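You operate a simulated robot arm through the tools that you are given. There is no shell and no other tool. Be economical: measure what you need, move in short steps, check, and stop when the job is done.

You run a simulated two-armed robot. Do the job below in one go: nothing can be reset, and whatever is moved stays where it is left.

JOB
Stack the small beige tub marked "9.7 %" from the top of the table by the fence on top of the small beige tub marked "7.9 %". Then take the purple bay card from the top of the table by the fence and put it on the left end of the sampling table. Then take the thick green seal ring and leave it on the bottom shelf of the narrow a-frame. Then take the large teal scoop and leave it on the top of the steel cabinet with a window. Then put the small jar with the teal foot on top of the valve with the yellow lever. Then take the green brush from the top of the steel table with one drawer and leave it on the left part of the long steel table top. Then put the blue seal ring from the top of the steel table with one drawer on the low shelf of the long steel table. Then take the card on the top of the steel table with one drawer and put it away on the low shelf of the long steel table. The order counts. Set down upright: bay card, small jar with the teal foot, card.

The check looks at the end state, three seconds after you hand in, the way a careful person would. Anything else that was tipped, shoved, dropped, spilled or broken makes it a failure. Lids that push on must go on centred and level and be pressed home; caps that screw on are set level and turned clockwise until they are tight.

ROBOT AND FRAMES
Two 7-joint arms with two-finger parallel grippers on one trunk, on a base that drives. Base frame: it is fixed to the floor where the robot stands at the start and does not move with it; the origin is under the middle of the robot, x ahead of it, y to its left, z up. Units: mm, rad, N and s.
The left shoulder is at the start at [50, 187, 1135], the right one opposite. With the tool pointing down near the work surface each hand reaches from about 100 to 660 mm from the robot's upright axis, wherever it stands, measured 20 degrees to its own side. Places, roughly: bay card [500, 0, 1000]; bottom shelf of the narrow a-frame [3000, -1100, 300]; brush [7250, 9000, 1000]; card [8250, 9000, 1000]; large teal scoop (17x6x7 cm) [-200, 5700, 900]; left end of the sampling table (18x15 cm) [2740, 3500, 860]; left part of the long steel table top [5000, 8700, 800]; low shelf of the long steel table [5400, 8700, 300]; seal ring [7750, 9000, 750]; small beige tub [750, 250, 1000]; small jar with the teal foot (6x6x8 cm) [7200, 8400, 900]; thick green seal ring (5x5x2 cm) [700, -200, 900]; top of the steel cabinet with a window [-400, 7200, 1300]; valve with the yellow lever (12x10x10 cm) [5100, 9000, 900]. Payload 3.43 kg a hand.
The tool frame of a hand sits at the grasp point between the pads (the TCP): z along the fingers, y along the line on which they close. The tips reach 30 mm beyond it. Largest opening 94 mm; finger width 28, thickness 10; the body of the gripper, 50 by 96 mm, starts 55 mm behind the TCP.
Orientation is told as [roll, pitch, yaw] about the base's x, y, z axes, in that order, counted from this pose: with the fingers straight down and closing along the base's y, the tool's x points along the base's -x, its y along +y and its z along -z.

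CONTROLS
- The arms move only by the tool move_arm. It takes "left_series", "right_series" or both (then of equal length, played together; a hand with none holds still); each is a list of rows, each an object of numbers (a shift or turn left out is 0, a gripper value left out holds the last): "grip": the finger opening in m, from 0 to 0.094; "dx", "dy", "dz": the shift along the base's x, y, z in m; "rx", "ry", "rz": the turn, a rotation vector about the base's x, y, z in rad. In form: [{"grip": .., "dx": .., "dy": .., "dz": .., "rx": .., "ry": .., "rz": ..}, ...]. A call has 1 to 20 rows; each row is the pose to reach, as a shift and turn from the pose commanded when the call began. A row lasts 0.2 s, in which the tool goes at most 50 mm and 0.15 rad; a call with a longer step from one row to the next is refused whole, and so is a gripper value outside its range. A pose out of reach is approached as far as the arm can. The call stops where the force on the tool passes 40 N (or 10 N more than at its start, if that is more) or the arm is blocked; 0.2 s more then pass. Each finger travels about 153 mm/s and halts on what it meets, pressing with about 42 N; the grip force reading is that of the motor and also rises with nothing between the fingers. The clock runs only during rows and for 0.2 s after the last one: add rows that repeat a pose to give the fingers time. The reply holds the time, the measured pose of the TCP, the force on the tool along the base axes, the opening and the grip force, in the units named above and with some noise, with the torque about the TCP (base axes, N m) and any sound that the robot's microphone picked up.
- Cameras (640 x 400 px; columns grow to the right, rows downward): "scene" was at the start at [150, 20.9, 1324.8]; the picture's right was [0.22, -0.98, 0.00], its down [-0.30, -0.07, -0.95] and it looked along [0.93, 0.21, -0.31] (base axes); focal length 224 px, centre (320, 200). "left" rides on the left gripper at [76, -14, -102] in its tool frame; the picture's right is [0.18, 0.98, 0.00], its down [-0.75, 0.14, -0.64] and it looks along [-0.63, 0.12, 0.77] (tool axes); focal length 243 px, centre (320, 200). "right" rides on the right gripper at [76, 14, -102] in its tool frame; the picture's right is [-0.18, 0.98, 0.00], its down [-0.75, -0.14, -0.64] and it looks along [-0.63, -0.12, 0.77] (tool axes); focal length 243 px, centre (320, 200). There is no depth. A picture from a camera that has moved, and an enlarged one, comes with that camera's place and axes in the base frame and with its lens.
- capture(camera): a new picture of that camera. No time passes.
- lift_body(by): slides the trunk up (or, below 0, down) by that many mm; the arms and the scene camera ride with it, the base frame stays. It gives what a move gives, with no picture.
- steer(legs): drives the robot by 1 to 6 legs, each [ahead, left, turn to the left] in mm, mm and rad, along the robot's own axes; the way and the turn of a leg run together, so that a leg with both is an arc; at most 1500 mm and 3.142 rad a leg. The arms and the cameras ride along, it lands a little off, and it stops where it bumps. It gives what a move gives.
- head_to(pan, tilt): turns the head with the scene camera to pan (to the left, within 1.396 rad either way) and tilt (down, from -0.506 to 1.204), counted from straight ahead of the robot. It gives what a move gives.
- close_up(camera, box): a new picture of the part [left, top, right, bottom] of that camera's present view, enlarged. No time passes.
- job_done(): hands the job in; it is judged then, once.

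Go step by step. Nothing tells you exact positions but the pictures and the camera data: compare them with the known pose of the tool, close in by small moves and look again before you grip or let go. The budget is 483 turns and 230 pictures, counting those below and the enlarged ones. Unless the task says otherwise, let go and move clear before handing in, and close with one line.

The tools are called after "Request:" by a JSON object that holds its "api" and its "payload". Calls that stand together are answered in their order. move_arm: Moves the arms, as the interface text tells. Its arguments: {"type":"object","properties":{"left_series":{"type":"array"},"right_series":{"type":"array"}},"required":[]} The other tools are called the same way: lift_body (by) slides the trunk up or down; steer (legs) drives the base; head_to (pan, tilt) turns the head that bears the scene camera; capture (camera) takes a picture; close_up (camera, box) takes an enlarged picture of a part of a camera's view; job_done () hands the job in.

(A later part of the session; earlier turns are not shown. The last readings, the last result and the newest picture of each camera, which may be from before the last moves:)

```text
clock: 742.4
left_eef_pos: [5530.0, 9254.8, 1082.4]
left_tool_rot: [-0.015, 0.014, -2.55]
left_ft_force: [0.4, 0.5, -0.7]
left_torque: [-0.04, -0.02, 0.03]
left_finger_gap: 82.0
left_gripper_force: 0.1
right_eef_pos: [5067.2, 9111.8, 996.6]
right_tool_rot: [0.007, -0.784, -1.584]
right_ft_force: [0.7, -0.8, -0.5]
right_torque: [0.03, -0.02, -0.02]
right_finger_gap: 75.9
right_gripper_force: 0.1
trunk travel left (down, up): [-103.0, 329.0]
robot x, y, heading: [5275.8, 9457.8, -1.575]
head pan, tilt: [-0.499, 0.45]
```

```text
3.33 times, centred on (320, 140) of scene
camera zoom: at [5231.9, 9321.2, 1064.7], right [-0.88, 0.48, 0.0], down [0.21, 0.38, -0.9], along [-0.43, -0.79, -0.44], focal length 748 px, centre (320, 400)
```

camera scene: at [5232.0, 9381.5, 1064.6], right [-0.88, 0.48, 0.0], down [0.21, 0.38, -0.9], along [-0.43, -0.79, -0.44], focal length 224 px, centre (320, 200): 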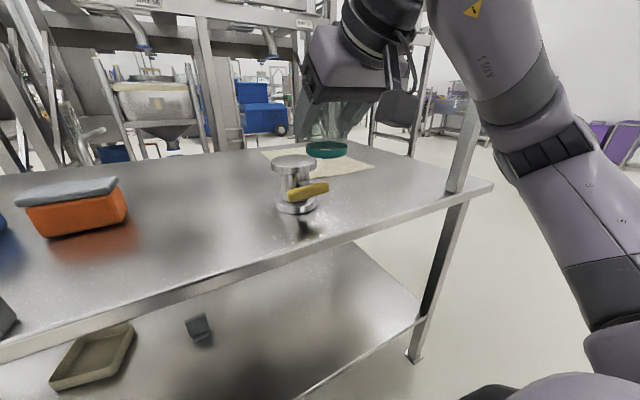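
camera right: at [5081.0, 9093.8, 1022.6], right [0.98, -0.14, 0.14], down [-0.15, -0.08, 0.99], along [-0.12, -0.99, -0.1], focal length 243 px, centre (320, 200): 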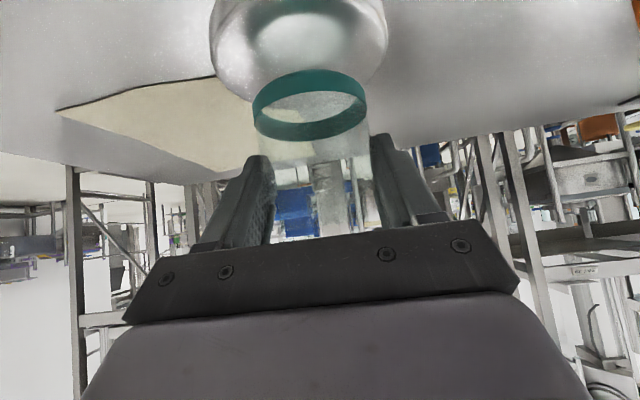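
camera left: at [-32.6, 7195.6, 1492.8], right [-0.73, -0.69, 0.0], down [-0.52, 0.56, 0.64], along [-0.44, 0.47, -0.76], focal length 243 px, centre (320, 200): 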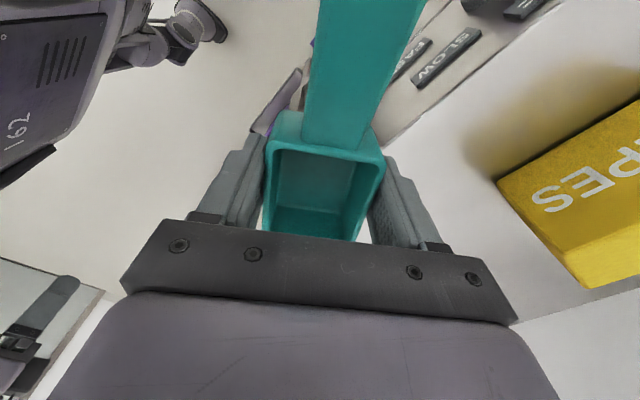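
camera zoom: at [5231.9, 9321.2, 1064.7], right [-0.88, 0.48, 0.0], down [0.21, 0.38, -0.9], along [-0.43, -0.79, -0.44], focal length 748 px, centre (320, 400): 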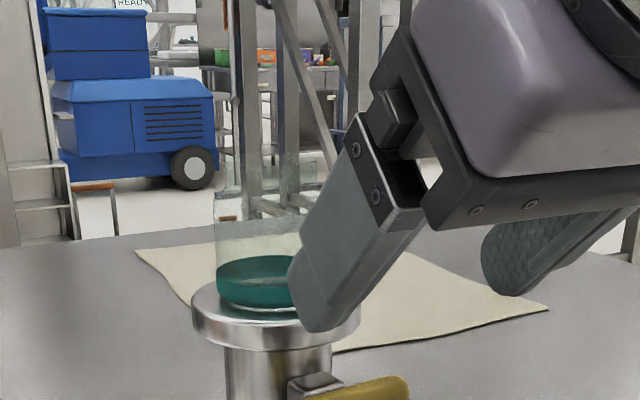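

The jar stands upright on the valve. Next: the green brush at about [7458, 9032], reachable from the north side. I'll back away, restore the hand to vertical, and drive east.

Request:
{"api": "steer", "payload": {"legs": [[-330, 0, 0]]}}

Request:
{"api": "move_arm", "payload": {"right_series": [{"rx": 0.13, "dz": 0.03}, {"rx": 0.26, "dz": 0.06}, {"rx": 0.39, "dz": 0.08}, {"rx": 0.52, "dz": 0.1}, {"rx": 0.65, "dz": 0.1}, {"rx": 0.785, "dz": 0.1}]}}

Request:
{"api": "steer", "payload": {"legs": [[0, 1450, 0], [0, 450, 0]]}}

Request:
{"api": "head_to", "payload": {"pan": 0.3, "tilt": 0.3}}

Request:
{"api": "capture", "payload": {"camera": "scene"}}

```text
clock: 744.6
left_eef_pos: [5531.3, 9583.5, 1083.0]
left_tool_rot: [-0.017, 0.013, -2.552]
left_ft_force: [-0.3, -0.2, 0.7]
left_torque: [-0.01, -0.01, 0.01]
left_finger_gap: 82.1
left_gripper_force: 0.0
right_eef_pos: [5068.1, 9439.9, 996.5]
right_tool_rot: [0.007, -0.782, -1.584]
right_ft_force: [0.2, 0.6, -0.3]
right_torque: [-0.02, -0.02, 0.01]
right_finger_gap: 75.9
right_gripper_force: 0.1
trunk travel left (down, up): [-103.0, 329.0]
robot x, y, heading: [5276.1, 9786.6, -1.573]
head pan, tilt: [-0.499, 0.45]
```

```text
clock: 746.0
left_eef_pos: [5530.1, 9582.8, 1083.1]
left_tool_rot: [-0.014, 0.013, -2.552]
left_ft_force: [-0.7, -1.0, 0.3]
left_torque: [-0.01, 0.02, -0.01]
left_finger_gap: 81.8
left_gripper_force: 0.0
right_eef_pos: [5068.9, 9438.4, 1099.0]
right_tool_rot: [-0.001, 0.001, -1.58]
right_ft_force: [-0.3, 0.6, 0.5]
right_torque: [-0.01, -0.02, 0.01]
right_finger_gap: 75.9
right_gripper_force: 0.0
trunk travel left (down, up): [-103.0, 329.0]
robot x, y, heading: [5275.0, 9792.6, -1.574]
head pan, tilt: [-0.499, 0.45]
```

```text
clock: 762.9
left_eef_pos: [7429.2, 9565.6, 1082.8]
left_tool_rot: [-0.016, 0.014, -2.563]
left_ft_force: [0.0, -1.3, 0.6]
left_torque: [-0.02, 0.01, -0.02]
left_finger_gap: 81.9
left_gripper_force: 0.0
right_eef_pos: [6963.5, 9426.8, 1096.3]
right_tool_rot: [-0.001, 0.001, -1.591]
right_ft_force: [-0.2, -1.0, -0.3]
right_torque: [0.01, 0.01, -0.02]
right_finger_gap: 75.8
right_gripper_force: 0.1
trunk travel left (down, up): [-103.0, 329.0]
robot x, y, heading: [7176.6, 9771.8, -1.581]
head pan, tilt: [-0.499, 0.45]
```

```text
clock: 764.1
left_eef_pos: [7428.5, 9566.2, 1082.2]
left_tool_rot: [-0.015, 0.013, -2.563]
left_ft_force: [-0.5, 0.0, -0.5]
left_torque: [-0.02, 0.0, 0.01]
left_finger_gap: 81.9
left_gripper_force: 0.1
right_eef_pos: [6962.8, 9427.2, 1097.3]
right_tool_rot: [-0.002, 0.0, -1.591]
right_ft_force: [0.3, 1.3, -0.8]
right_torque: [0.03, 0.0, 0.02]
right_finger_gap: 76.1
right_gripper_force: 0.0
trunk travel left (down, up): [-103.0, 329.0]
robot x, y, heading: [7175.6, 9773.6, -1.586]
head pan, tilt: [0.3, 0.3]
```

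```text
87 pictures are left
camera scene: at [7201.9, 9625.8, 1078.6], right [-0.96, -0.28, 0.0], down [-0.08, 0.28, -0.96], along [0.27, -0.92, -0.3], focal length 224 px, centre (320, 200)
```

scene: 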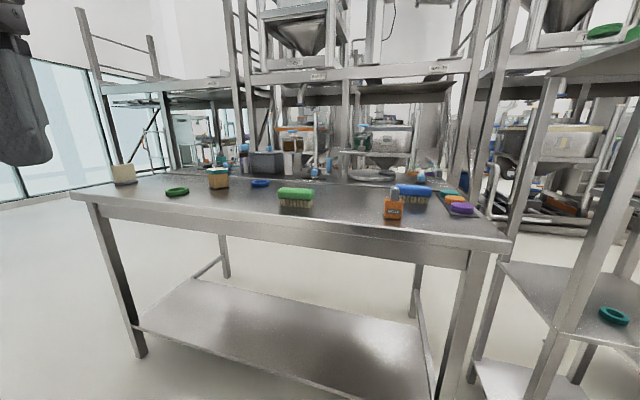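

I see the card, a green ring, a tub, the blue ring, the green brush and others along this north edge. I'll raise the trunk and enlarge.

Request:
{"api": "lift_body", "payload": {"by": 100}}

Request:
{"api": "close_up", "payload": {"camera": "scene", "box": [100, 150, 420, 280]}}

```text
clock: 765.4
left_eef_pos: [7427.8, 9566.6, 1182.2]
left_tool_rot: [-0.015, 0.013, -2.562]
left_ft_force: [-0.5, 0.4, -0.6]
left_torque: [-0.01, 0.02, 0.03]
left_finger_gap: 81.9
left_gripper_force: 0.1
right_eef_pos: [6963.5, 9425.6, 1195.9]
right_tool_rot: [-0.002, 0.001, -1.592]
right_ft_force: [0.3, 0.3, 0.3]
right_torque: [-0.01, 0.02, -0.01]
right_finger_gap: 75.8
right_gripper_force: 0.0
trunk travel left (down, up): [-203.0, 229.0]
robot x, y, heading: [7176.4, 9772.4, -1.583]
head pan, tilt: [0.3, 0.3]
```

```text
2.00 times, centred on (260, 215) of scene
camera zoom: at [7202.0, 9625.7, 1178.5], right [-0.96, -0.28, 0.0], down [-0.08, 0.28, -0.96], along [0.27, -0.92, -0.3], focal length 449 px, centre (440, 170)
```

zoom: 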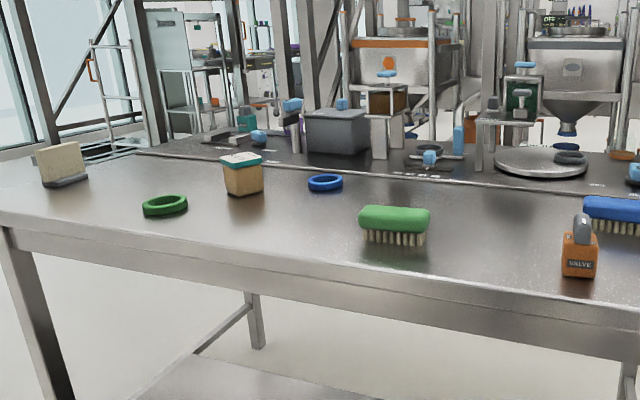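

The green brush is at about [7445, 9044], long in x; I'll grip it across y with the right arm. Moving into position.

Request:
{"api": "steer", "payload": {"legs": [[0, 485, 0.01], [300, 0, 0]]}}

Request:
{"api": "move_arm", "payload": {"right_series": [{"rz": -0.15}, {"rz": -0.3, "dz": -0.02}, {"rz": -0.45, "dz": -0.04}, {"rz": -0.6, "dz": -0.06}, {"rz": -0.75, "dz": -0.08}, {"rz": -0.9, "dz": -0.1}, {"rz": -1.05, "dz": -0.1}, {"rz": -1.2, "dz": -0.1}, {"rz": -1.35, "dz": -0.1}, {"rz": -1.5, "dz": -0.1}, {"rz": -1.56, "dz": -0.1}]}}

Request:
{"api": "capture", "payload": {"camera": "right"}}

```text
clock: 771.9
left_eef_pos: [7917.8, 9261.8, 1182.6]
left_tool_rot: [-0.015, 0.014, -2.554]
left_ft_force: [-0.3, 0.2, -0.2]
left_torque: [0.01, 0.01, -0.03]
left_finger_gap: 81.8
left_gripper_force: 0.1
right_eef_pos: [7453.4, 9118.3, 1196.3]
right_tool_rot: [-0.001, -0.001, -1.583]
right_ft_force: [0.7, 0.2, 0.7]
right_torque: [0.02, 0.01, -0.01]
right_finger_gap: 75.9
right_gripper_force: 0.1
trunk travel left (down, up): [-203.0, 229.0]
robot x, y, heading: [7664.6, 9469.0, -1.575]
head pan, tilt: [0.3, 0.3]
```

```text
clock: 774.3
left_eef_pos: [7918.4, 9262.9, 1182.6]
left_tool_rot: [-0.018, 0.014, -2.552]
left_ft_force: [-0.2, 0.2, 0.1]
left_torque: [0.02, 0.01, 0.0]
left_finger_gap: 82.0
left_gripper_force: 0.0
right_eef_pos: [7454.3, 9120.4, 1097.7]
right_tool_rot: [-0.001, 0.001, 3.139]
right_ft_force: [0.3, 0.3, 0.0]
right_torque: [-0.04, -0.02, 0.0]
right_finger_gap: 76.0
right_gripper_force: 0.1
trunk travel left (down, up): [-203.0, 229.0]
robot x, y, heading: [7659.9, 9467.4, -1.572]
head pan, tilt: [0.3, 0.3]
```

```text
85 pictures are left
camera right: at [7528.9, 9105.3, 1198.4], right [-0.19, -0.98, 0.0], down [-0.75, 0.14, 0.64], along [-0.63, 0.12, -0.77], focal length 243 px, centre (320, 200)
```

right: 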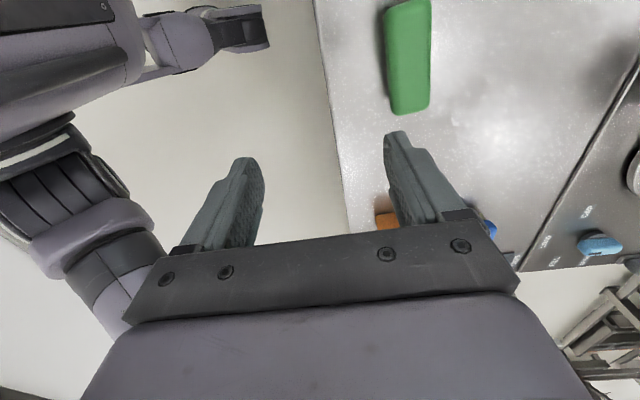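

Request:
{"api": "move_arm", "payload": {"right_series": [{"dx": 0.009, "dy": -0.045}, {"dx": 0.009, "dy": -0.09}, {"dx": 0.009, "dy": -0.094, "dz": -0.04}, {"dx": 0.009, "dy": -0.094, "dz": -0.08}, {"dx": 0.009, "dy": -0.094, "dz": -0.11}]}}

Request:
{"api": "capture", "payload": {"camera": "right"}}

```text
clock: 775.5
left_eef_pos: [7918.9, 9264.0, 1183.6]
left_tool_rot: [-0.014, 0.013, -2.553]
left_ft_force: [-0.7, -0.5, -0.7]
left_torque: [-0.01, 0.01, 0.01]
left_finger_gap: 82.0
left_gripper_force: 0.1
right_eef_pos: [7463.2, 9025.8, 986.6]
right_tool_rot: [-0.001, 0.0, 3.14]
right_ft_force: [-0.4, -0.7, 0.2]
right_torque: [0.03, -0.02, 0.0]
right_finger_gap: 76.1
right_gripper_force: 0.0
trunk travel left (down, up): [-203.0, 229.0]
robot x, y, heading: [7665.0, 9466.9, -1.578]
head pan, tilt: [0.3, 0.3]
```

```text
84 pictures are left
camera right: at [7538.9, 9011.3, 1088.4], right [-0.18, -0.98, 0.0], down [-0.75, 0.14, 0.64], along [-0.63, 0.12, -0.77], focal length 243 px, centre (320, 200)
```

right: 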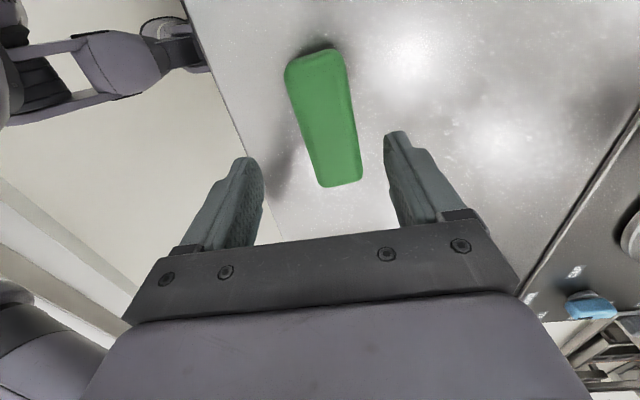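

Request:
{"api": "move_arm", "payload": {"right_series": [{"dy": -0.007, "dz": -0.03}, {"dy": -0.007, "dz": -0.06}, {"dy": -0.007, "dz": -0.08}, {"dy": -0.007, "dz": -0.08, "grip": 0.05}, {"dy": -0.007, "dz": -0.08, "grip": 0.03}, {"dy": -0.007, "dz": -0.08, "grip": 0.025}, {"dy": -0.007, "dz": -0.08, "grip": 0.025}]}}

Request:
{"api": "capture", "payload": {"camera": "right"}}

```text
clock: 777.1
left_eef_pos: [7918.0, 9262.4, 1183.0]
left_tool_rot: [-0.017, 0.014, -2.553]
left_ft_force: [-0.1, -0.2, 0.1]
left_torque: [-0.03, 0.02, 0.01]
left_finger_gap: 81.9
left_gripper_force: 0.0
right_eef_pos: [7462.4, 9018.4, 907.1]
right_tool_rot: [0.0, -0.001, 3.141]
right_ft_force: [-0.3, -0.4, 0.9]
right_torque: [-0.07, -0.11, -0.03]
right_finger_gap: 48.7
right_gripper_force: 41.7
trunk travel left (down, up): [-203.0, 229.0]
robot x, y, heading: [7660.5, 9468.6, -1.571]
head pan, tilt: [0.3, 0.3]
```

```text
83 pictures are left
camera right: at [7538.2, 9004.2, 1008.6], right [-0.18, -0.98, 0.0], down [-0.75, 0.14, 0.64], along [-0.63, 0.12, -0.77], focal length 243 px, centre (320, 200)
```

right: 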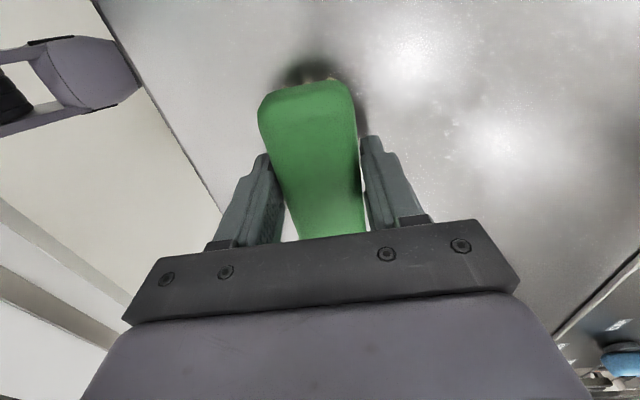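

Gripped at 49 mm. I'll lift it, back away, and drive around the west end to the long table's south side.

Request:
{"api": "move_arm", "payload": {"right_series": [{"dz": 0.04}, {"dz": 0.08}, {"dz": 0.12}, {"dz": 0.16}, {"dz": 0.18, "dy": 0.04}, {"dz": 0.19, "dy": 0.08}, {"dz": 0.19, "dy": 0.11}]}}

Request:
{"api": "close_up", "payload": {"camera": "scene", "box": [80, 150, 420, 320]}}

Request:
{"api": "steer", "payload": {"legs": [[-330, 0, 0], [0, -1450, 0], [0, -1450, 0], [0, -720, 0]]}}

Request:
{"api": "steer", "payload": {"legs": [[1450, 0, 0], [650, 0, 0], [0, 0, 1.57], [0, 0, 1.57]]}}

```text
clock: 778.7
left_eef_pos: [7917.5, 9262.0, 1184.2]
left_tool_rot: [-0.017, 0.014, -2.553]
left_ft_force: [-0.5, -0.4, 0.0]
left_torque: [-0.01, 0.0, 0.0]
left_finger_gap: 81.9
left_gripper_force: 0.0
right_eef_pos: [7460.9, 9130.0, 1097.3]
right_tool_rot: [-0.001, 0.0, 3.142]
right_ft_force: [0.3, -0.4, -1.4]
right_torque: [-0.02, -0.03, 0.02]
right_finger_gap: 48.8
right_gripper_force: 41.5
trunk travel left (down, up): [-203.0, 229.0]
robot x, y, heading: [7664.1, 9466.5, -1.573]
head pan, tilt: [0.3, 0.3]
```

```text
1.88 times, centred on (250, 235) of scene
camera zoom: at [7690.4, 9320.9, 1178.6], right [-0.96, -0.29, 0.0], down [-0.09, 0.28, -0.96], along [0.28, -0.91, -0.3], focal length 423 px, centre (452, 134)
```

zoom: 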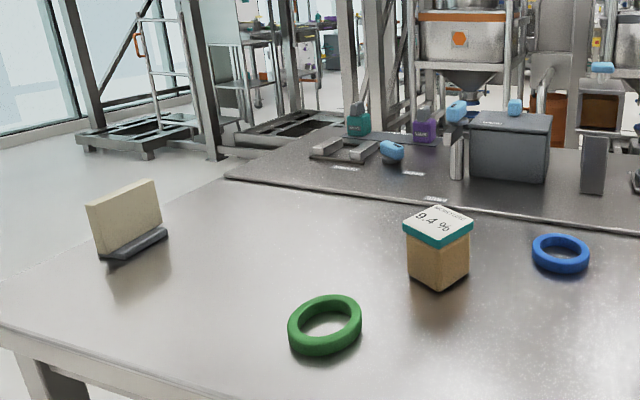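

```text
clock: 812.1
left_eef_pos: [4308.9, 9615.2, 1182.5]
left_tool_rot: [-0.015, 0.013, -2.555]
left_ft_force: [0.1, -0.3, 0.0]
left_torque: [-0.01, -0.01, 0.03]
left_finger_gap: 82.1
left_gripper_force: 0.0
right_eef_pos: [3853.3, 9482.3, 1096.2]
right_tool_rot: [-0.001, -0.001, 3.139]
right_ft_force: [0.8, 0.2, -1.6]
right_torque: [0.01, -0.05, -0.01]
right_finger_gap: 48.6
right_gripper_force: 41.8
trunk travel left (down, up): [-203.0, 229.0]
robot x, y, heading: [4050.8, 9823.2, -1.582]
head pan, tilt: [0.3, 0.3]
```

```text
clock: 830.1
left_eef_pos: [3802.5, 7937.6, 1182.3]
left_tool_rot: [-0.015, 0.014, 0.592]
left_ft_force: [0.0, 0.8, 0.4]
left_torque: [0.02, -0.01, 0.0]
left_finger_gap: 82.0
left_gripper_force: 0.1
right_eef_pos: [4256.2, 8072.3, 1096.3]
right_tool_rot: [-0.001, 0.0, 0.002]
right_ft_force: [-0.2, 0.9, -0.2]
right_torque: [0.03, 0.04, 0.01]
right_finger_gap: 48.5
right_gripper_force: 42.3
trunk travel left (down, up): [-203.0, 229.0]
robot x, y, heading: [4056.3, 7734.0, 1.566]
head pan, tilt: [0.3, 0.3]
```

I'm now on the south side facing north. Strafing east to x≈4955, then approaching the table.

Request:
{"api": "steer", "payload": {"legs": [[0, -905, 0], [200, 0, 0]]}}

Request:
{"api": "head_to", "payload": {"pan": -0.25, "tilt": 0.5}}

Request:
{"api": "capture", "payload": {"camera": "scene"}}

```text
clock: 839.5
left_eef_pos: [4701.0, 8133.4, 1184.0]
left_tool_rot: [-0.015, 0.013, 0.576]
left_ft_force: [-0.5, -0.2, -0.4]
left_torque: [0.0, 0.02, -0.03]
left_finger_gap: 82.1
left_gripper_force: 0.0
right_eef_pos: [5157.8, 8262.1, 1096.4]
right_tool_rot: [-0.002, 0.0, -0.014]
right_ft_force: [-0.8, 0.4, -1.5]
right_torque: [0.0, 0.03, 0.02]
right_finger_gap: 48.6
right_gripper_force: 41.8
trunk travel left (down, up): [-203.0, 229.0]
robot x, y, heading: [4953.9, 7924.0, 1.556]
head pan, tilt: [0.3, 0.3]
```

```text
clock: 840.4
left_eef_pos: [4700.8, 8133.4, 1183.7]
left_tool_rot: [-0.016, 0.013, 0.577]
left_ft_force: [-0.7, -0.3, 0.6]
left_torque: [0.02, -0.02, -0.01]
left_finger_gap: 81.9
left_gripper_force: 0.1
right_eef_pos: [5158.8, 8261.6, 1097.0]
right_tool_rot: [-0.001, 0.0, -0.013]
right_ft_force: [-0.6, 0.5, -0.6]
right_torque: [0.03, -0.01, 0.04]
right_finger_gap: 48.6
right_gripper_force: 42.1
trunk travel left (down, up): [-203.0, 229.0]
robot x, y, heading: [4956.2, 7923.8, 1.557]
head pan, tilt: [-0.25, 0.499]
```

```text
81 pictures are left
camera scene: at [4978.4, 8071.6, 1160.2], right [0.97, -0.26, 0.0], down [-0.12, -0.46, -0.88], along [0.23, 0.85, -0.48], focal length 224 px, centre (320, 200)
```

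scene: 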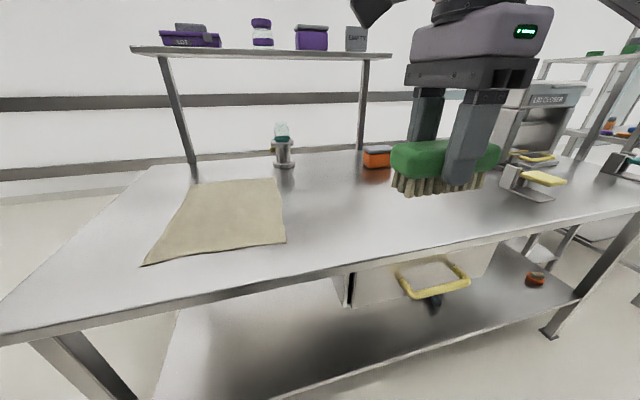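

Clear space on the table right of the cloth. Driving in and extending the brush over [5160, 8550].

Request:
{"api": "steer", "payload": {"legs": [[115, 0, 0]]}}

Request:
{"api": "move_arm", "payload": {"right_series": [{"dy": 0.04, "dz": -0.03}, {"dy": 0.08, "dz": -0.05}, {"dy": 0.12, "dz": -0.08}, {"dy": 0.15, "dz": -0.11}, {"dy": 0.16, "dz": -0.15}, {"dy": 0.165, "dz": -0.19}, {"dy": 0.165, "dz": -0.205}]}}

Request:
{"api": "capture", "payload": {"camera": "scene"}}

```text
clock: 841.6
left_eef_pos: [4703.7, 8246.4, 1183.6]
left_tool_rot: [-0.015, 0.012, 0.576]
left_ft_force: [0.2, 0.3, -1.1]
left_torque: [-0.02, -0.01, 0.01]
left_finger_gap: 81.9
left_gripper_force: 0.0
right_eef_pos: [5160.5, 8375.4, 1095.9]
right_tool_rot: [-0.003, -0.001, -0.012]
right_ft_force: [-0.1, 1.0, -0.1]
right_torque: [-0.05, 0.01, 0.0]
right_finger_gap: 48.7
right_gripper_force: 41.9
trunk travel left (down, up): [-203.0, 229.0]
robot x, y, heading: [4957.2, 8038.9, 1.554]
head pan, tilt: [-0.25, 0.499]
```

```text
clock: 843.2
left_eef_pos: [4702.7, 8247.2, 1182.5]
left_tool_rot: [-0.014, 0.013, 0.575]
left_ft_force: [0.3, -0.5, -0.9]
left_torque: [0.01, -0.02, 0.01]
left_finger_gap: 81.9
left_gripper_force: 0.0
right_eef_pos: [5160.4, 8540.0, 890.7]
right_tool_rot: [-0.003, -0.001, -0.013]
right_ft_force: [-0.1, -0.5, -0.9]
right_torque: [0.03, 0.01, -0.01]
right_finger_gap: 48.4
right_gripper_force: 42.2
trunk travel left (down, up): [-203.0, 229.0]
robot x, y, heading: [4955.6, 8037.1, 1.558]
head pan, tilt: [-0.25, 0.499]
```

```text
80 pictures are left
camera scene: at [4980.4, 8185.8, 1160.2], right [0.96, -0.26, 0.0], down [-0.13, -0.46, -0.88], along [0.23, 0.85, -0.48], focal length 224 px, centre (320, 200)
```

scene: 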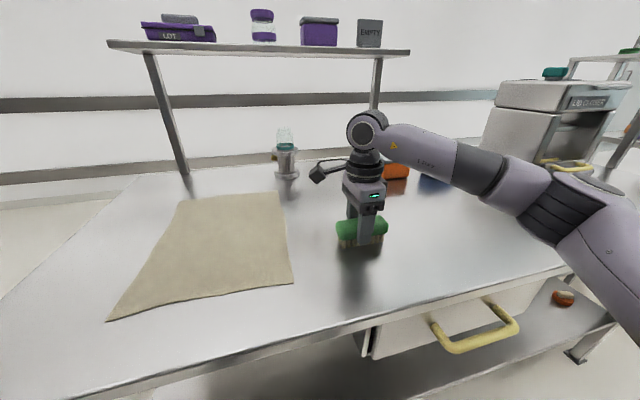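

Request:
{"api": "move_arm", "payload": {"right_series": [{"dz": -0.005}, {"dz": -0.009}, {"dz": -0.012}, {"dz": -0.015}, {"dz": -0.018}]}}

```text
clock: 844.4
left_eef_pos: [4701.2, 8244.0, 1184.9]
left_tool_rot: [-0.014, 0.012, 0.576]
left_ft_force: [0.3, 0.0, 0.1]
left_torque: [0.01, 0.01, 0.03]
left_finger_gap: 81.9
left_gripper_force: 0.1
right_eef_pos: [5159.1, 8539.9, 878.1]
right_tool_rot: [0.009, 0.002, -0.013]
right_ft_force: [3.7, 2.5, 32.8]
right_torque: [-0.06, 0.06, -0.09]
right_finger_gap: 49.0
right_gripper_force: 41.7
trunk travel left (down, up): [-203.0, 229.0]
robot x, y, heading: [4955.9, 8038.0, 1.554]
head pan, tilt: [-0.25, 0.499]
```

Request:
{"api": "move_arm", "payload": {"right_series": [{"dz": 0.005}, {"dz": 0.005, "grip": 0.065}, {"dz": 0.005, "grip": 0.078}, {"dz": 0.005, "grip": 0.078}, {"dz": 0.045}, {"dz": 0.09}, {"dz": 0.13}, {"dz": 0.17, "dy": -0.02}, {"dz": 0.2, "dy": -0.06}, {"dz": 0.215, "dy": -0.1}, {"dz": 0.215, "dy": -0.145}]}}

Request:
{"api": "close_up", "payload": {"camera": "scene", "box": [240, 120, 460, 280]}}

```text
clock: 846.8
left_eef_pos: [4702.8, 8246.7, 1183.0]
left_tool_rot: [-0.014, 0.015, 0.577]
left_ft_force: [-0.5, 0.4, 0.2]
left_torque: [0.02, 0.03, 0.03]
left_finger_gap: 82.1
left_gripper_force: 0.1
right_eef_pos: [5161.1, 8395.6, 1088.6]
right_tool_rot: [-0.001, 0.0, -0.013]
right_ft_force: [-0.4, 0.4, 0.0]
right_torque: [-0.04, 0.0, 0.03]
right_finger_gap: 77.9
right_gripper_force: 0.1
trunk travel left (down, up): [-203.0, 229.0]
robot x, y, heading: [4956.7, 8035.2, 1.552]
head pan, tilt: [-0.25, 0.499]
```

```text
2.50 times, centred on (350, 200) of scene
camera zoom: at [4980.4, 8185.4, 1160.2], right [0.96, -0.26, 0.0], down [-0.13, -0.46, -0.88], along [0.23, 0.85, -0.48], focal length 561 px, centre (245, 200)
```

zoom: 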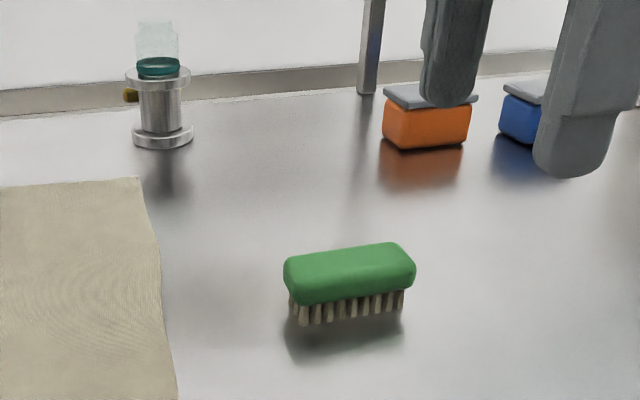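

The brush is in place. Next is the blue ring at about [7693, 8834]. I'll drive back around to the north side of the drawer table.

Request:
{"api": "steer", "payload": {"legs": [[-300, 0, 0], [0, 880, 0], [1450, 0, 0], [630, 0, 0], [0, 0, 1.57], [0, 0, 1.57]]}}

Request:
{"api": "steer", "payload": {"legs": [[0, 1450, 0], [0, 1450, 0], [0, 920, 0]]}}

```text
clock: 874.1
left_eef_pos: [4346.1, 9619.5, 1183.0]
left_tool_rot: [-0.013, 0.013, -2.55]
left_ft_force: [0.3, 0.3, 0.0]
left_torque: [0.01, -0.01, 0.0]
left_finger_gap: 82.0
left_gripper_force: 0.0
right_eef_pos: [3889.8, 9461.8, 1088.7]
right_tool_rot: [-0.001, 0.0, -3.135]
right_ft_force: [-0.2, 0.0, 0.3]
right_torque: [-0.03, -0.05, 0.01]
right_finger_gap: 77.9
right_gripper_force: 0.0
trunk travel left (down, up): [-203.0, 229.0]
robot x, y, heading: [4091.0, 9824.0, -1.569]
head pan, tilt: [-0.25, 0.499]
```

```text
clock: 907.5
left_eef_pos: [8165.6, 9611.3, 1182.9]
left_tool_rot: [-0.014, 0.015, -2.547]
left_ft_force: [-0.5, 0.3, 0.7]
left_torque: [0.0, -0.03, 0.02]
left_finger_gap: 82.0
left_gripper_force: 0.1
right_eef_pos: [7710.9, 9454.0, 1087.7]
right_tool_rot: [-0.001, 0.0, -3.136]
right_ft_force: [0.6, 0.5, 0.2]
right_torque: [0.02, 0.01, 0.01]
right_finger_gap: 78.1
right_gripper_force: 0.1
trunk travel left (down, up): [-203.0, 229.0]
robot x, y, heading: [7908.8, 9811.5, -1.568]
head pan, tilt: [-0.25, 0.499]
```

Turning the right wrist back and pitching it forward 40°, then approaching the table edge.

Request:
{"api": "move_arm", "payload": {"right_series": [{"rz": 0.15}, {"rz": 0.3}, {"rz": 0.45}, {"rz": 0.6}, {"rz": 0.75}, {"rz": 0.9}, {"rz": 1.05}, {"rz": 1.2}, {"rz": 1.35}, {"rz": 1.5}, {"rz": 1.57}]}}

Request:
{"api": "move_arm", "payload": {"right_series": [{"rx": -0.14}, {"rx": -0.28}, {"rx": -0.42, "dy": -0.01}, {"rx": -0.56, "dy": -0.02}, {"rx": -0.7, "dy": -0.03}]}}

Request:
{"api": "lift_body", "payload": {"by": -90}}

Request:
{"api": "steer", "payload": {"legs": [[330, 0, 0]]}}

Request:
{"api": "capture", "payload": {"camera": "right"}}

```text
clock: 909.9
left_eef_pos: [8165.3, 9611.0, 1182.9]
left_tool_rot: [-0.013, 0.015, -2.547]
left_ft_force: [-0.1, -0.2, -0.3]
left_torque: [0.02, 0.0, 0.04]
left_finger_gap: 82.0
left_gripper_force: 0.2
right_eef_pos: [7709.5, 9453.9, 1088.3]
right_tool_rot: [-0.002, -0.001, -1.565]
right_ft_force: [0.2, -0.9, -0.8]
right_torque: [0.01, -0.04, 0.02]
right_finger_gap: 77.8
right_gripper_force: 0.0
trunk travel left (down, up): [-203.0, 229.0]
robot x, y, heading: [7909.9, 9815.4, -1.562]
head pan, tilt: [-0.25, 0.499]
```

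```text
clock: 911.1
left_eef_pos: [8164.0, 9610.0, 1182.9]
left_tool_rot: [-0.013, 0.013, -2.549]
left_ft_force: [-0.4, 0.2, 1.1]
left_torque: [-0.03, -0.02, -0.02]
left_finger_gap: 82.0
left_gripper_force: 0.1
right_eef_pos: [7710.5, 9423.1, 1087.3]
right_tool_rot: [-0.006, -0.701, -1.567]
right_ft_force: [-0.1, -0.6, -0.1]
right_torque: [-0.02, 0.0, 0.0]
right_finger_gap: 77.9
right_gripper_force: 0.0
trunk travel left (down, up): [-203.0, 229.0]
robot x, y, heading: [7908.6, 9814.3, -1.572]
head pan, tilt: [-0.25, 0.499]
```

```text
clock: 912.3
left_eef_pos: [8165.8, 9610.6, 1094.1]
left_tool_rot: [-0.013, 0.016, -2.548]
left_ft_force: [-0.8, 1.1, -0.8]
left_torque: [-0.02, 0.02, -0.02]
left_finger_gap: 82.0
left_gripper_force: 0.0
right_eef_pos: [7709.3, 9422.2, 999.1]
right_tool_rot: [-0.004, -0.701, -1.563]
right_ft_force: [-0.3, -0.4, 0.5]
right_torque: [0.0, -0.03, 0.0]
right_finger_gap: 77.7
right_gripper_force: 0.1
trunk travel left (down, up): [-113.0, 319.0]
robot x, y, heading: [7911.9, 9815.2, -1.571]
head pan, tilt: [-0.25, 0.499]
```

```text
clock: 914.5
left_eef_pos: [8165.3, 9281.3, 1094.0]
left_tool_rot: [-0.014, 0.015, -2.549]
left_ft_force: [0.0, 0.0, 0.0]
left_torque: [0.02, -0.03, -0.01]
left_finger_gap: 82.2
left_gripper_force: 0.1
right_eef_pos: [7710.2, 9094.5, 998.4]
right_tool_rot: [-0.005, -0.698, -1.567]
right_ft_force: [-0.5, 0.1, 0.6]
right_torque: [0.0, 0.0, -0.02]
right_finger_gap: 78.0
right_gripper_force: 0.0
trunk travel left (down, up): [-113.0, 319.0]
robot x, y, heading: [7908.2, 9484.9, -1.576]
head pan, tilt: [-0.25, 0.499]
```

```text
78 pictures are left
camera right: at [7723.4, 9219.0, 1026.2], right [0.98, -0.14, 0.11], down [-0.14, -0.16, 0.98], along [-0.12, -0.98, -0.18], focal length 243 px, centre (320, 200)
```

right: 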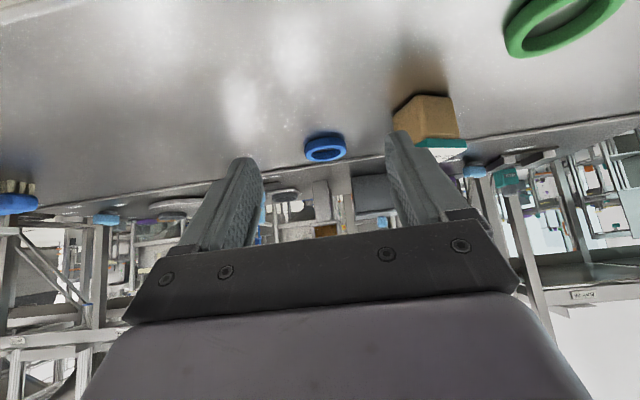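

The blue ring is at [7695, 8833]. Driving in 45 mm and extending above it first.

Request:
{"api": "steer", "payload": {"legs": [[45, 0, 0]]}}

Request:
{"api": "move_arm", "payload": {"right_series": [{"dx": -0.005, "dy": -0.045, "grip": 0.09}, {"dx": -0.01, "dy": -0.09}, {"dx": -0.013, "dy": -0.13, "dz": -0.01}, {"dx": -0.014, "dy": -0.165, "dz": -0.03}, {"dx": -0.014, "dy": -0.18, "dz": -0.06}]}}

Request:
{"api": "capture", "payload": {"camera": "right"}}

```text
clock: 915.4
left_eef_pos: [8164.9, 9236.1, 1093.4]
left_tool_rot: [-0.015, 0.015, -2.551]
left_ft_force: [-0.6, -0.3, -0.6]
left_torque: [0.01, 0.02, 0.0]
left_finger_gap: 82.2
left_gripper_force: 0.0
right_eef_pos: [7709.1, 9048.5, 997.2]
right_tool_rot: [-0.005, -0.7, -1.566]
right_ft_force: [-1.1, 0.3, -1.0]
right_torque: [-0.03, -0.03, 0.03]
right_finger_gap: 78.0
right_gripper_force: 0.0
trunk travel left (down, up): [-113.0, 319.0]
robot x, y, heading: [7913.8, 9442.8, -1.574]
head pan, tilt: [-0.25, 0.499]
```

```text
clock: 916.6
left_eef_pos: [8166.5, 9235.9, 1094.0]
left_tool_rot: [-0.014, 0.014, -2.549]
left_ft_force: [-0.6, 0.0, -0.1]
left_torque: [0.03, 0.0, 0.01]
left_finger_gap: 82.3
left_gripper_force: 0.1
right_eef_pos: [7694.9, 8868.2, 937.1]
right_tool_rot: [-0.007, -0.7, -1.565]
right_ft_force: [0.1, -0.4, 1.1]
right_torque: [-0.01, -0.02, 0.0]
right_finger_gap: 90.3
right_gripper_force: 0.0
trunk travel left (down, up): [-113.0, 319.0]
robot x, y, heading: [7909.5, 9437.0, -1.569]
head pan, tilt: [-0.25, 0.499]
```

```text
77 pictures are left
camera right: at [7708.9, 8993.0, 965.8], right [0.98, -0.14, 0.11], down [-0.14, -0.16, 0.98], along [-0.12, -0.98, -0.18], focal length 243 px, centre (320, 200)
```

right: 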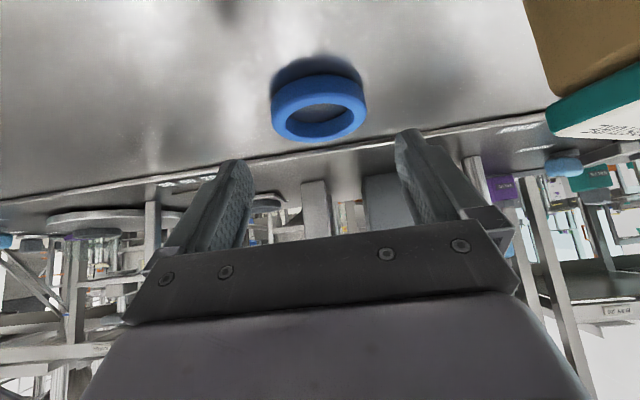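

Request:
{"api": "move_arm", "payload": {"right_series": [{"dx": 0.001, "dy": -0.008, "dz": -0.015}, {"dx": 0.001, "dy": -0.015, "dz": -0.028}, {"dx": 0.001, "dy": -0.021, "dz": -0.037}]}}

Request:
{"api": "capture", "payload": {"camera": "right"}}

```text
clock: 917.4
left_eef_pos: [8165.4, 9234.5, 1093.4]
left_tool_rot: [-0.015, 0.014, -2.551]
left_ft_force: [-0.2, 0.2, -0.2]
left_torque: [0.02, -0.02, 0.04]
left_finger_gap: 82.0
left_gripper_force: 0.0
right_eef_pos: [7697.8, 8849.8, 899.6]
right_tool_rot: [-0.005, -0.701, -1.565]
right_ft_force: [0.2, -1.3, 0.0]
right_torque: [-0.02, 0.0, 0.02]
right_finger_gap: 89.9
right_gripper_force: 0.1
trunk travel left (down, up): [-113.0, 319.0]
robot x, y, heading: [7909.2, 9442.0, -1.57]
head pan, tilt: [-0.25, 0.499]
```

```text
76 pictures are left
camera right: at [7710.3, 8973.1, 928.6], right [0.98, -0.14, 0.11], down [-0.14, -0.16, 0.98], along [-0.12, -0.98, -0.18], focal length 243 px, centre (320, 200)
```

right: 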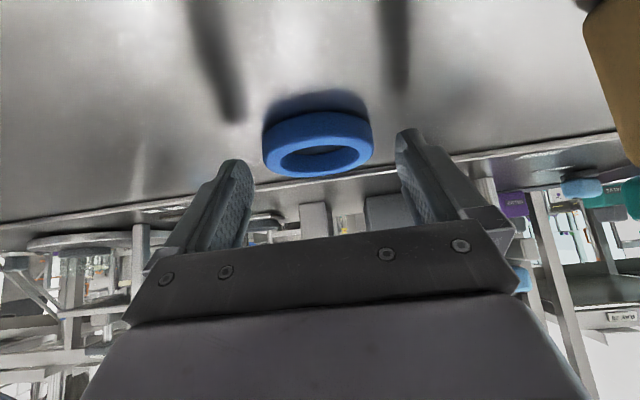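

The fingertip reflections show ~10 mm still to the surface. I'll lower 6 mm, creep 6 mm forward, and close.

Request:
{"api": "move_arm", "payload": {"right_series": [{"dy": -0.006, "dz": -0.004}, {"dy": -0.009, "dz": -0.007}, {"dy": -0.009, "dz": -0.007, "grip": 0.07}, {"dy": -0.009, "dz": -0.007, "grip": 0.055}, {"dy": -0.009, "dz": -0.007, "grip": 0.05}, {"dy": -0.009, "dz": -0.007, "grip": 0.05}]}}

Request:
{"api": "capture", "payload": {"camera": "right"}}

```text
clock: 918.8
left_eef_pos: [8165.1, 9236.7, 1093.9]
left_tool_rot: [-0.016, 0.013, -2.548]
left_ft_force: [-0.5, -0.3, 0.3]
left_torque: [0.01, 0.0, -0.01]
left_finger_gap: 81.9
left_gripper_force: 0.0
right_eef_pos: [7697.7, 8839.8, 895.1]
right_tool_rot: [-0.006, -0.702, -1.565]
right_ft_force: [0.1, -0.3, 1.4]
right_torque: [0.0, 0.07, 0.03]
right_finger_gap: 71.2
right_gripper_force: 41.0
trunk travel left (down, up): [-113.0, 319.0]
robot x, y, heading: [7911.3, 9440.1, -1.571]
head pan, tilt: [-0.25, 0.499]
```

```text
75 pictures are left
camera right: at [7710.3, 8964.1, 922.1], right [0.98, -0.14, 0.11], down [-0.14, -0.16, 0.98], along [-0.12, -0.98, -0.18], focal length 243 px, centre (320, 200)
```

right: 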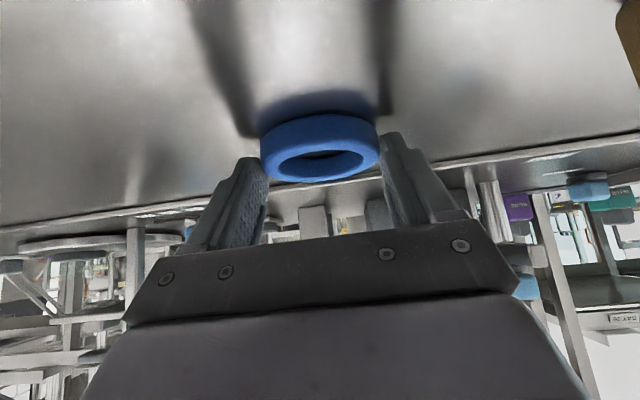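

Gripped (71 mm ring). Lifting and checking.

Request:
{"api": "move_arm", "payload": {"right_series": [{"dz": 0.02}, {"dz": 0.04}, {"dz": 0.07, "dy": 0.02}, {"dz": 0.09, "dy": 0.06}, {"dz": 0.1, "dy": 0.1}, {"dz": 0.1, "dy": 0.14}]}}

Request:
{"api": "capture", "payload": {"camera": "right"}}

```text
clock: 920.2
left_eef_pos: [8165.8, 9236.5, 1092.4]
left_tool_rot: [-0.013, 0.015, -2.55]
left_ft_force: [0.8, -0.2, -1.2]
left_torque: [0.02, -0.01, 0.01]
left_finger_gap: 82.0
left_gripper_force: 0.1
right_eef_pos: [7695.7, 8979.9, 992.9]
right_tool_rot: [-0.006, -0.699, -1.567]
right_ft_force: [-0.3, -0.4, 0.0]
right_torque: [0.02, -0.02, -0.01]
right_finger_gap: 70.9
right_gripper_force: 41.4
trunk travel left (down, up): [-113.0, 319.0]
robot x, y, heading: [7908.2, 9439.7, -1.573]
head pan, tilt: [-0.25, 0.499]
```

```text
74 pictures are left
camera right: at [7710.8, 9104.6, 1022.2], right [0.98, -0.14, 0.11], down [-0.14, -0.16, 0.98], along [-0.12, -0.98, -0.18], focal length 243 px, centre (320, 200)
```

right: 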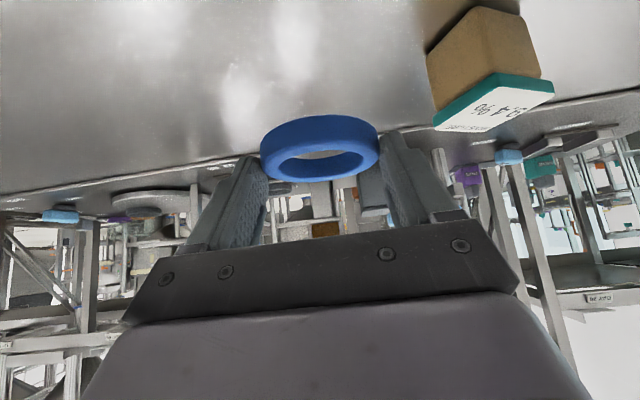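

The ring is held flat. Now to the long table's north side at x≈5365, to put it on the low shelf.

Request:
{"api": "steer", "payload": {"legs": [[-300, 0, 0], [0, -1450, 0], [0, -1090, 0]]}}

Request:
{"api": "lift_body", "payload": {"by": -110}}

Request:
{"api": "head_to", "payload": {"pan": -0.3, "tilt": 0.7}}

Request:
{"api": "capture", "payload": {"camera": "scene"}}

```text
clock: 944.2
left_eef_pos: [5625.1, 9543.8, 1092.7]
left_tool_rot: [-0.014, 0.013, -2.556]
left_ft_force: [0.4, 0.9, 1.1]
left_torque: [0.02, 0.03, -0.02]
left_finger_gap: 82.1
left_gripper_force: 0.0
right_eef_pos: [5155.2, 9290.6, 993.2]
right_tool_rot: [-0.005, -0.7, -1.571]
right_ft_force: [0.9, -0.1, 0.5]
right_torque: [0.04, -0.01, 0.01]
right_finger_gap: 71.0
right_gripper_force: 41.8
trunk travel left (down, up): [-113.0, 319.0]
robot x, y, heading: [5368.7, 9747.0, -1.571]
head pan, tilt: [-0.25, 0.499]
```

```text
clock: 945.6
left_eef_pos: [5623.0, 9543.1, 984.2]
left_tool_rot: [-0.015, 0.014, -2.555]
left_ft_force: [-0.7, 0.2, 0.1]
left_torque: [-0.01, 0.0, 0.01]
left_finger_gap: 82.0
left_gripper_force: 0.0
right_eef_pos: [5154.5, 9290.8, 883.1]
right_tool_rot: [-0.005, -0.701, -1.571]
right_ft_force: [0.0, -0.2, 0.1]
right_torque: [0.04, 0.0, -0.02]
right_finger_gap: 70.9
right_gripper_force: 41.8
trunk travel left (down, up): [-3.0, 429.0]
robot x, y, heading: [5369.7, 9750.9, -1.572]
head pan, tilt: [-0.25, 0.499]
```

```text
clock: 946.3
left_eef_pos: [5624.2, 9543.5, 983.3]
left_tool_rot: [-0.012, 0.014, -2.557]
left_ft_force: [-0.1, 0.4, 0.0]
left_torque: [-0.04, 0.03, -0.03]
left_finger_gap: 82.0
left_gripper_force: 0.1
right_eef_pos: [5154.9, 9290.8, 883.1]
right_tool_rot: [-0.005, -0.7, -1.572]
right_ft_force: [0.6, 0.1, -0.6]
right_torque: [-0.01, 0.04, 0.0]
right_finger_gap: 70.8
right_gripper_force: 41.8
trunk travel left (down, up): [-3.0, 429.0]
robot x, y, heading: [5368.0, 9751.6, -1.572]
head pan, tilt: [-0.3, 0.7]
```

```text
73 pictures are left
camera scene: at [5344.3, 9610.1, 942.5], right [-0.95, 0.3, 0.0], down [0.19, 0.61, -0.77], along [-0.23, -0.73, -0.64], focal length 224 px, centre (320, 200)
```

scene: 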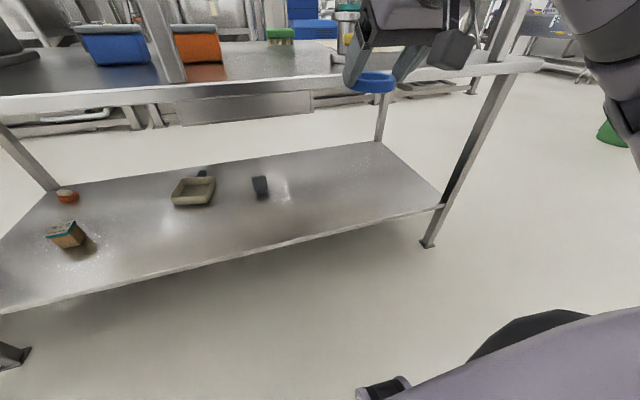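

A clear view: the low shelf is open at x≈5150 near its north edge (y≈9085). Lowering the arm in front of it.

Request:
{"api": "move_arm", "payload": {"right_series": [{"dz": -0.045}, {"dz": -0.09}, {"dz": -0.135}, {"dz": -0.18}, {"dz": -0.225}, {"dz": -0.27}, {"dz": -0.315}, {"dz": -0.36, "dy": -0.01}, {"dz": -0.405, "dy": -0.02}, {"dz": -0.45, "dy": -0.03}, {"dz": -0.49, "dy": -0.04}]}}

Request:
{"api": "capture", "payload": {"camera": "scene"}}

```text
clock: 948.7
left_eef_pos: [5625.1, 9542.7, 983.5]
left_tool_rot: [-0.013, 0.014, -2.555]
left_ft_force: [0.4, 0.2, -0.4]
left_torque: [-0.02, 0.03, -0.01]
left_finger_gap: 82.0
left_gripper_force: 0.0
right_eef_pos: [5154.5, 9251.0, 393.5]
right_tool_rot: [-0.004, -0.702, -1.571]
right_ft_force: [0.0, 0.1, -0.9]
right_torque: [-0.02, -0.06, -0.01]
right_finger_gap: 70.4
right_gripper_force: 41.7
trunk travel left (down, up): [-3.0, 429.0]
robot x, y, heading: [5367.8, 9747.1, -1.575]
head pan, tilt: [-0.3, 0.7]
```

```text
72 pictures are left
camera scene: at [5344.4, 9610.2, 942.5], right [-0.95, 0.3, 0.0], down [0.19, 0.61, -0.77], along [-0.23, -0.73, -0.64], focal length 224 px, centre (320, 200)
```

scene: 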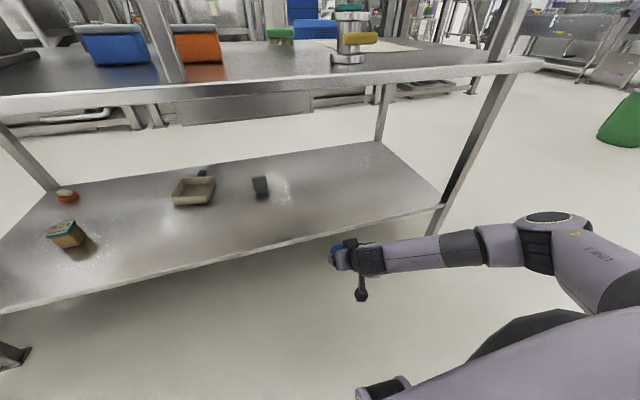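

Request:
{"api": "steer", "payload": {"legs": [[190, 0, 0]]}}

Request:
{"api": "move_arm", "payload": {"right_series": [{"dy": -0.04}, {"dy": -0.08, "dz": -0.01}, {"dy": -0.09, "dz": -0.03}]}}

Request:
{"api": "capture", "payload": {"camera": "right"}}

```text
clock: 950.3
left_eef_pos: [5622.3, 9354.3, 982.5]
left_tool_rot: [-0.014, 0.013, -2.555]
left_ft_force: [-0.3, -0.3, -0.6]
left_torque: [0.0, -0.02, 0.0]
left_finger_gap: 81.9
left_gripper_force: 0.1
right_eef_pos: [5154.9, 9060.9, 393.3]
right_tool_rot: [-0.005, -0.699, -1.573]
right_ft_force: [0.7, 0.3, 1.1]
right_torque: [-0.03, -0.02, 0.0]
right_finger_gap: 69.7
right_gripper_force: 42.2
trunk travel left (down, up): [-3.0, 429.0]
robot x, y, heading: [5369.5, 9556.3, -1.578]
head pan, tilt: [-0.3, 0.7]
```

```text
clock: 951.1
left_eef_pos: [5624.1, 9354.6, 983.6]
left_tool_rot: [-0.014, 0.013, -2.557]
left_ft_force: [-0.2, 0.3, -0.5]
left_torque: [-0.02, -0.02, 0.0]
left_finger_gap: 82.0
left_gripper_force: 0.1
right_eef_pos: [5153.2, 8970.8, 364.8]
right_tool_rot: [-0.005, -0.699, -1.57]
right_ft_force: [0.2, 1.1, -1.4]
right_torque: [0.02, -0.01, -0.02]
right_finger_gap: 69.2
right_gripper_force: 42.2
trunk travel left (down, up): [-3.0, 429.0]
robot x, y, heading: [5369.8, 9559.1, -1.578]
head pan, tilt: [-0.3, 0.7]
```

```text
71 pictures are left
camera right: at [5167.5, 9094.1, 392.9], right [0.98, -0.14, 0.11], down [-0.14, -0.16, 0.98], along [-0.12, -0.98, -0.18], focal length 243 px, centre (320, 200)
```

right: 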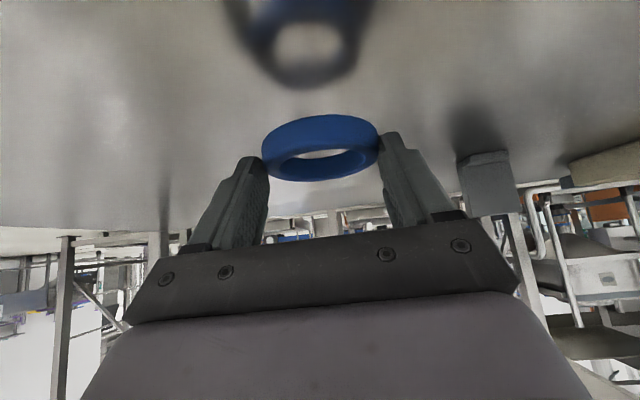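

The ring's reflection shows it's ~29 mm above the shelf. Lowering to contact.

Request:
{"api": "move_arm", "payload": {"right_series": [{"dz": -0.012}, {"dz": -0.02}, {"dz": -0.024}, {"dz": -0.028}, {"dz": -0.032}, {"dz": -0.036}]}}

Request:
{"api": "capture", "payload": {"camera": "right"}}

```text
clock: 952.5
left_eef_pos: [5623.9, 9355.3, 983.5]
left_tool_rot: [-0.013, 0.012, -2.557]
left_ft_force: [0.9, -0.1, 0.4]
left_torque: [0.0, 0.0, 0.02]
left_finger_gap: 81.8
left_gripper_force: 0.0
right_eef_pos: [5154.4, 8969.2, 333.5]
right_tool_rot: [-0.002, -0.707, -1.574]
right_ft_force: [-2.4, 14.1, 19.0]
right_torque: [0.29, -0.03, 0.16]
right_finger_gap: 68.9
right_gripper_force: 41.9
trunk travel left (down, up): [-3.0, 429.0]
robot x, y, heading: [5365.6, 9557.7, -1.576]
head pan, tilt: [-0.3, 0.7]
stopped in row 6 (right hand): the force on the tool passed its limit at 43 N (the readings are from after the stop); the commanded pose is now the measured one
```

```text
70 pictures are left
camera right: at [5168.2, 9093.3, 361.6], right [0.98, -0.15, 0.12], down [-0.14, -0.15, 0.98], along [-0.12, -0.98, -0.17], focal length 243 px, centre (320, 200)
```

right: 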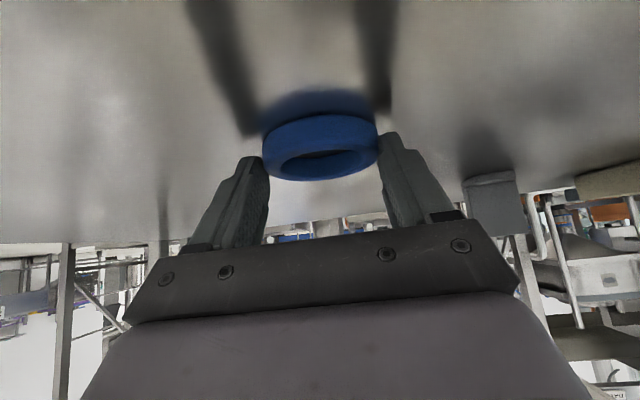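

Contact on the shelf. Releasing and withdrawing up and back.

Request:
{"api": "move_arm", "payload": {"right_series": [{"dz": 0.001}, {"dz": 0.001, "grip": 0.08}, {"dz": 0.001, "grip": 0.09}, {"dz": 0.001, "grip": 0.09}, {"dz": 0.02, "dy": 0.015}, {"dz": 0.04, "dy": 0.04}, {"dz": 0.055, "dy": 0.08}, {"dz": 0.06, "dy": 0.12}]}}

Request:
{"api": "steer", "payload": {"legs": [[-200, 0, 0]]}}

Request:
{"api": "capture", "payload": {"camera": "scene"}}

```text
clock: 954.3
left_eef_pos: [5622.2, 9353.9, 982.9]
left_tool_rot: [-0.014, 0.016, -2.554]
left_ft_force: [-0.4, -0.7, 0.0]
left_torque: [0.0, -0.01, 0.0]
left_finger_gap: 82.0
left_gripper_force: 0.0
right_eef_pos: [5154.0, 9069.2, 388.8]
right_tool_rot: [0.0, -0.703, -1.577]
right_ft_force: [-0.2, -0.3, -0.2]
right_torque: [0.03, -0.03, -0.02]
right_finger_gap: 89.8
right_gripper_force: 0.0
right hand out of reach, approached as far as the arm can: row 8
trunk travel left (down, up): [-3.0, 429.0]
robot x, y, heading: [5371.4, 9555.8, -1.575]
head pan, tilt: [-0.3, 0.7]
```

```text
clock: 955.9
left_eef_pos: [5623.9, 9553.3, 983.6]
left_tool_rot: [-0.015, 0.014, -2.558]
left_ft_force: [0.1, -0.7, 0.1]
left_torque: [0.0, 0.01, 0.03]
left_finger_gap: 82.0
left_gripper_force: 0.0
right_eef_pos: [5153.7, 9269.5, 388.0]
right_tool_rot: [-0.005, -0.703, -1.576]
right_ft_force: [-0.6, 0.6, 0.0]
right_torque: [0.04, 0.03, 0.02]
right_finger_gap: 90.2
right_gripper_force: 0.1
trunk travel left (down, up): [-3.0, 429.0]
robot x, y, heading: [5370.7, 9760.9, -1.58]
head pan, tilt: [-0.3, 0.7]
```

```text
69 pictures are left
camera scene: at [5344.2, 9618.9, 942.4], right [-0.95, 0.3, 0.0], down [0.2, 0.61, -0.76], along [-0.23, -0.73, -0.64], focal length 224 px, centre (320, 200)
```

scene: 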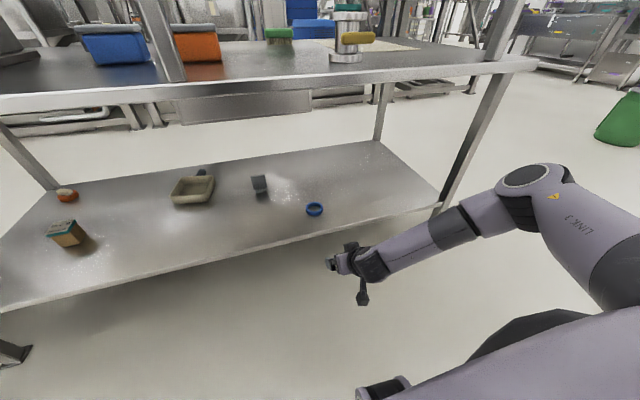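

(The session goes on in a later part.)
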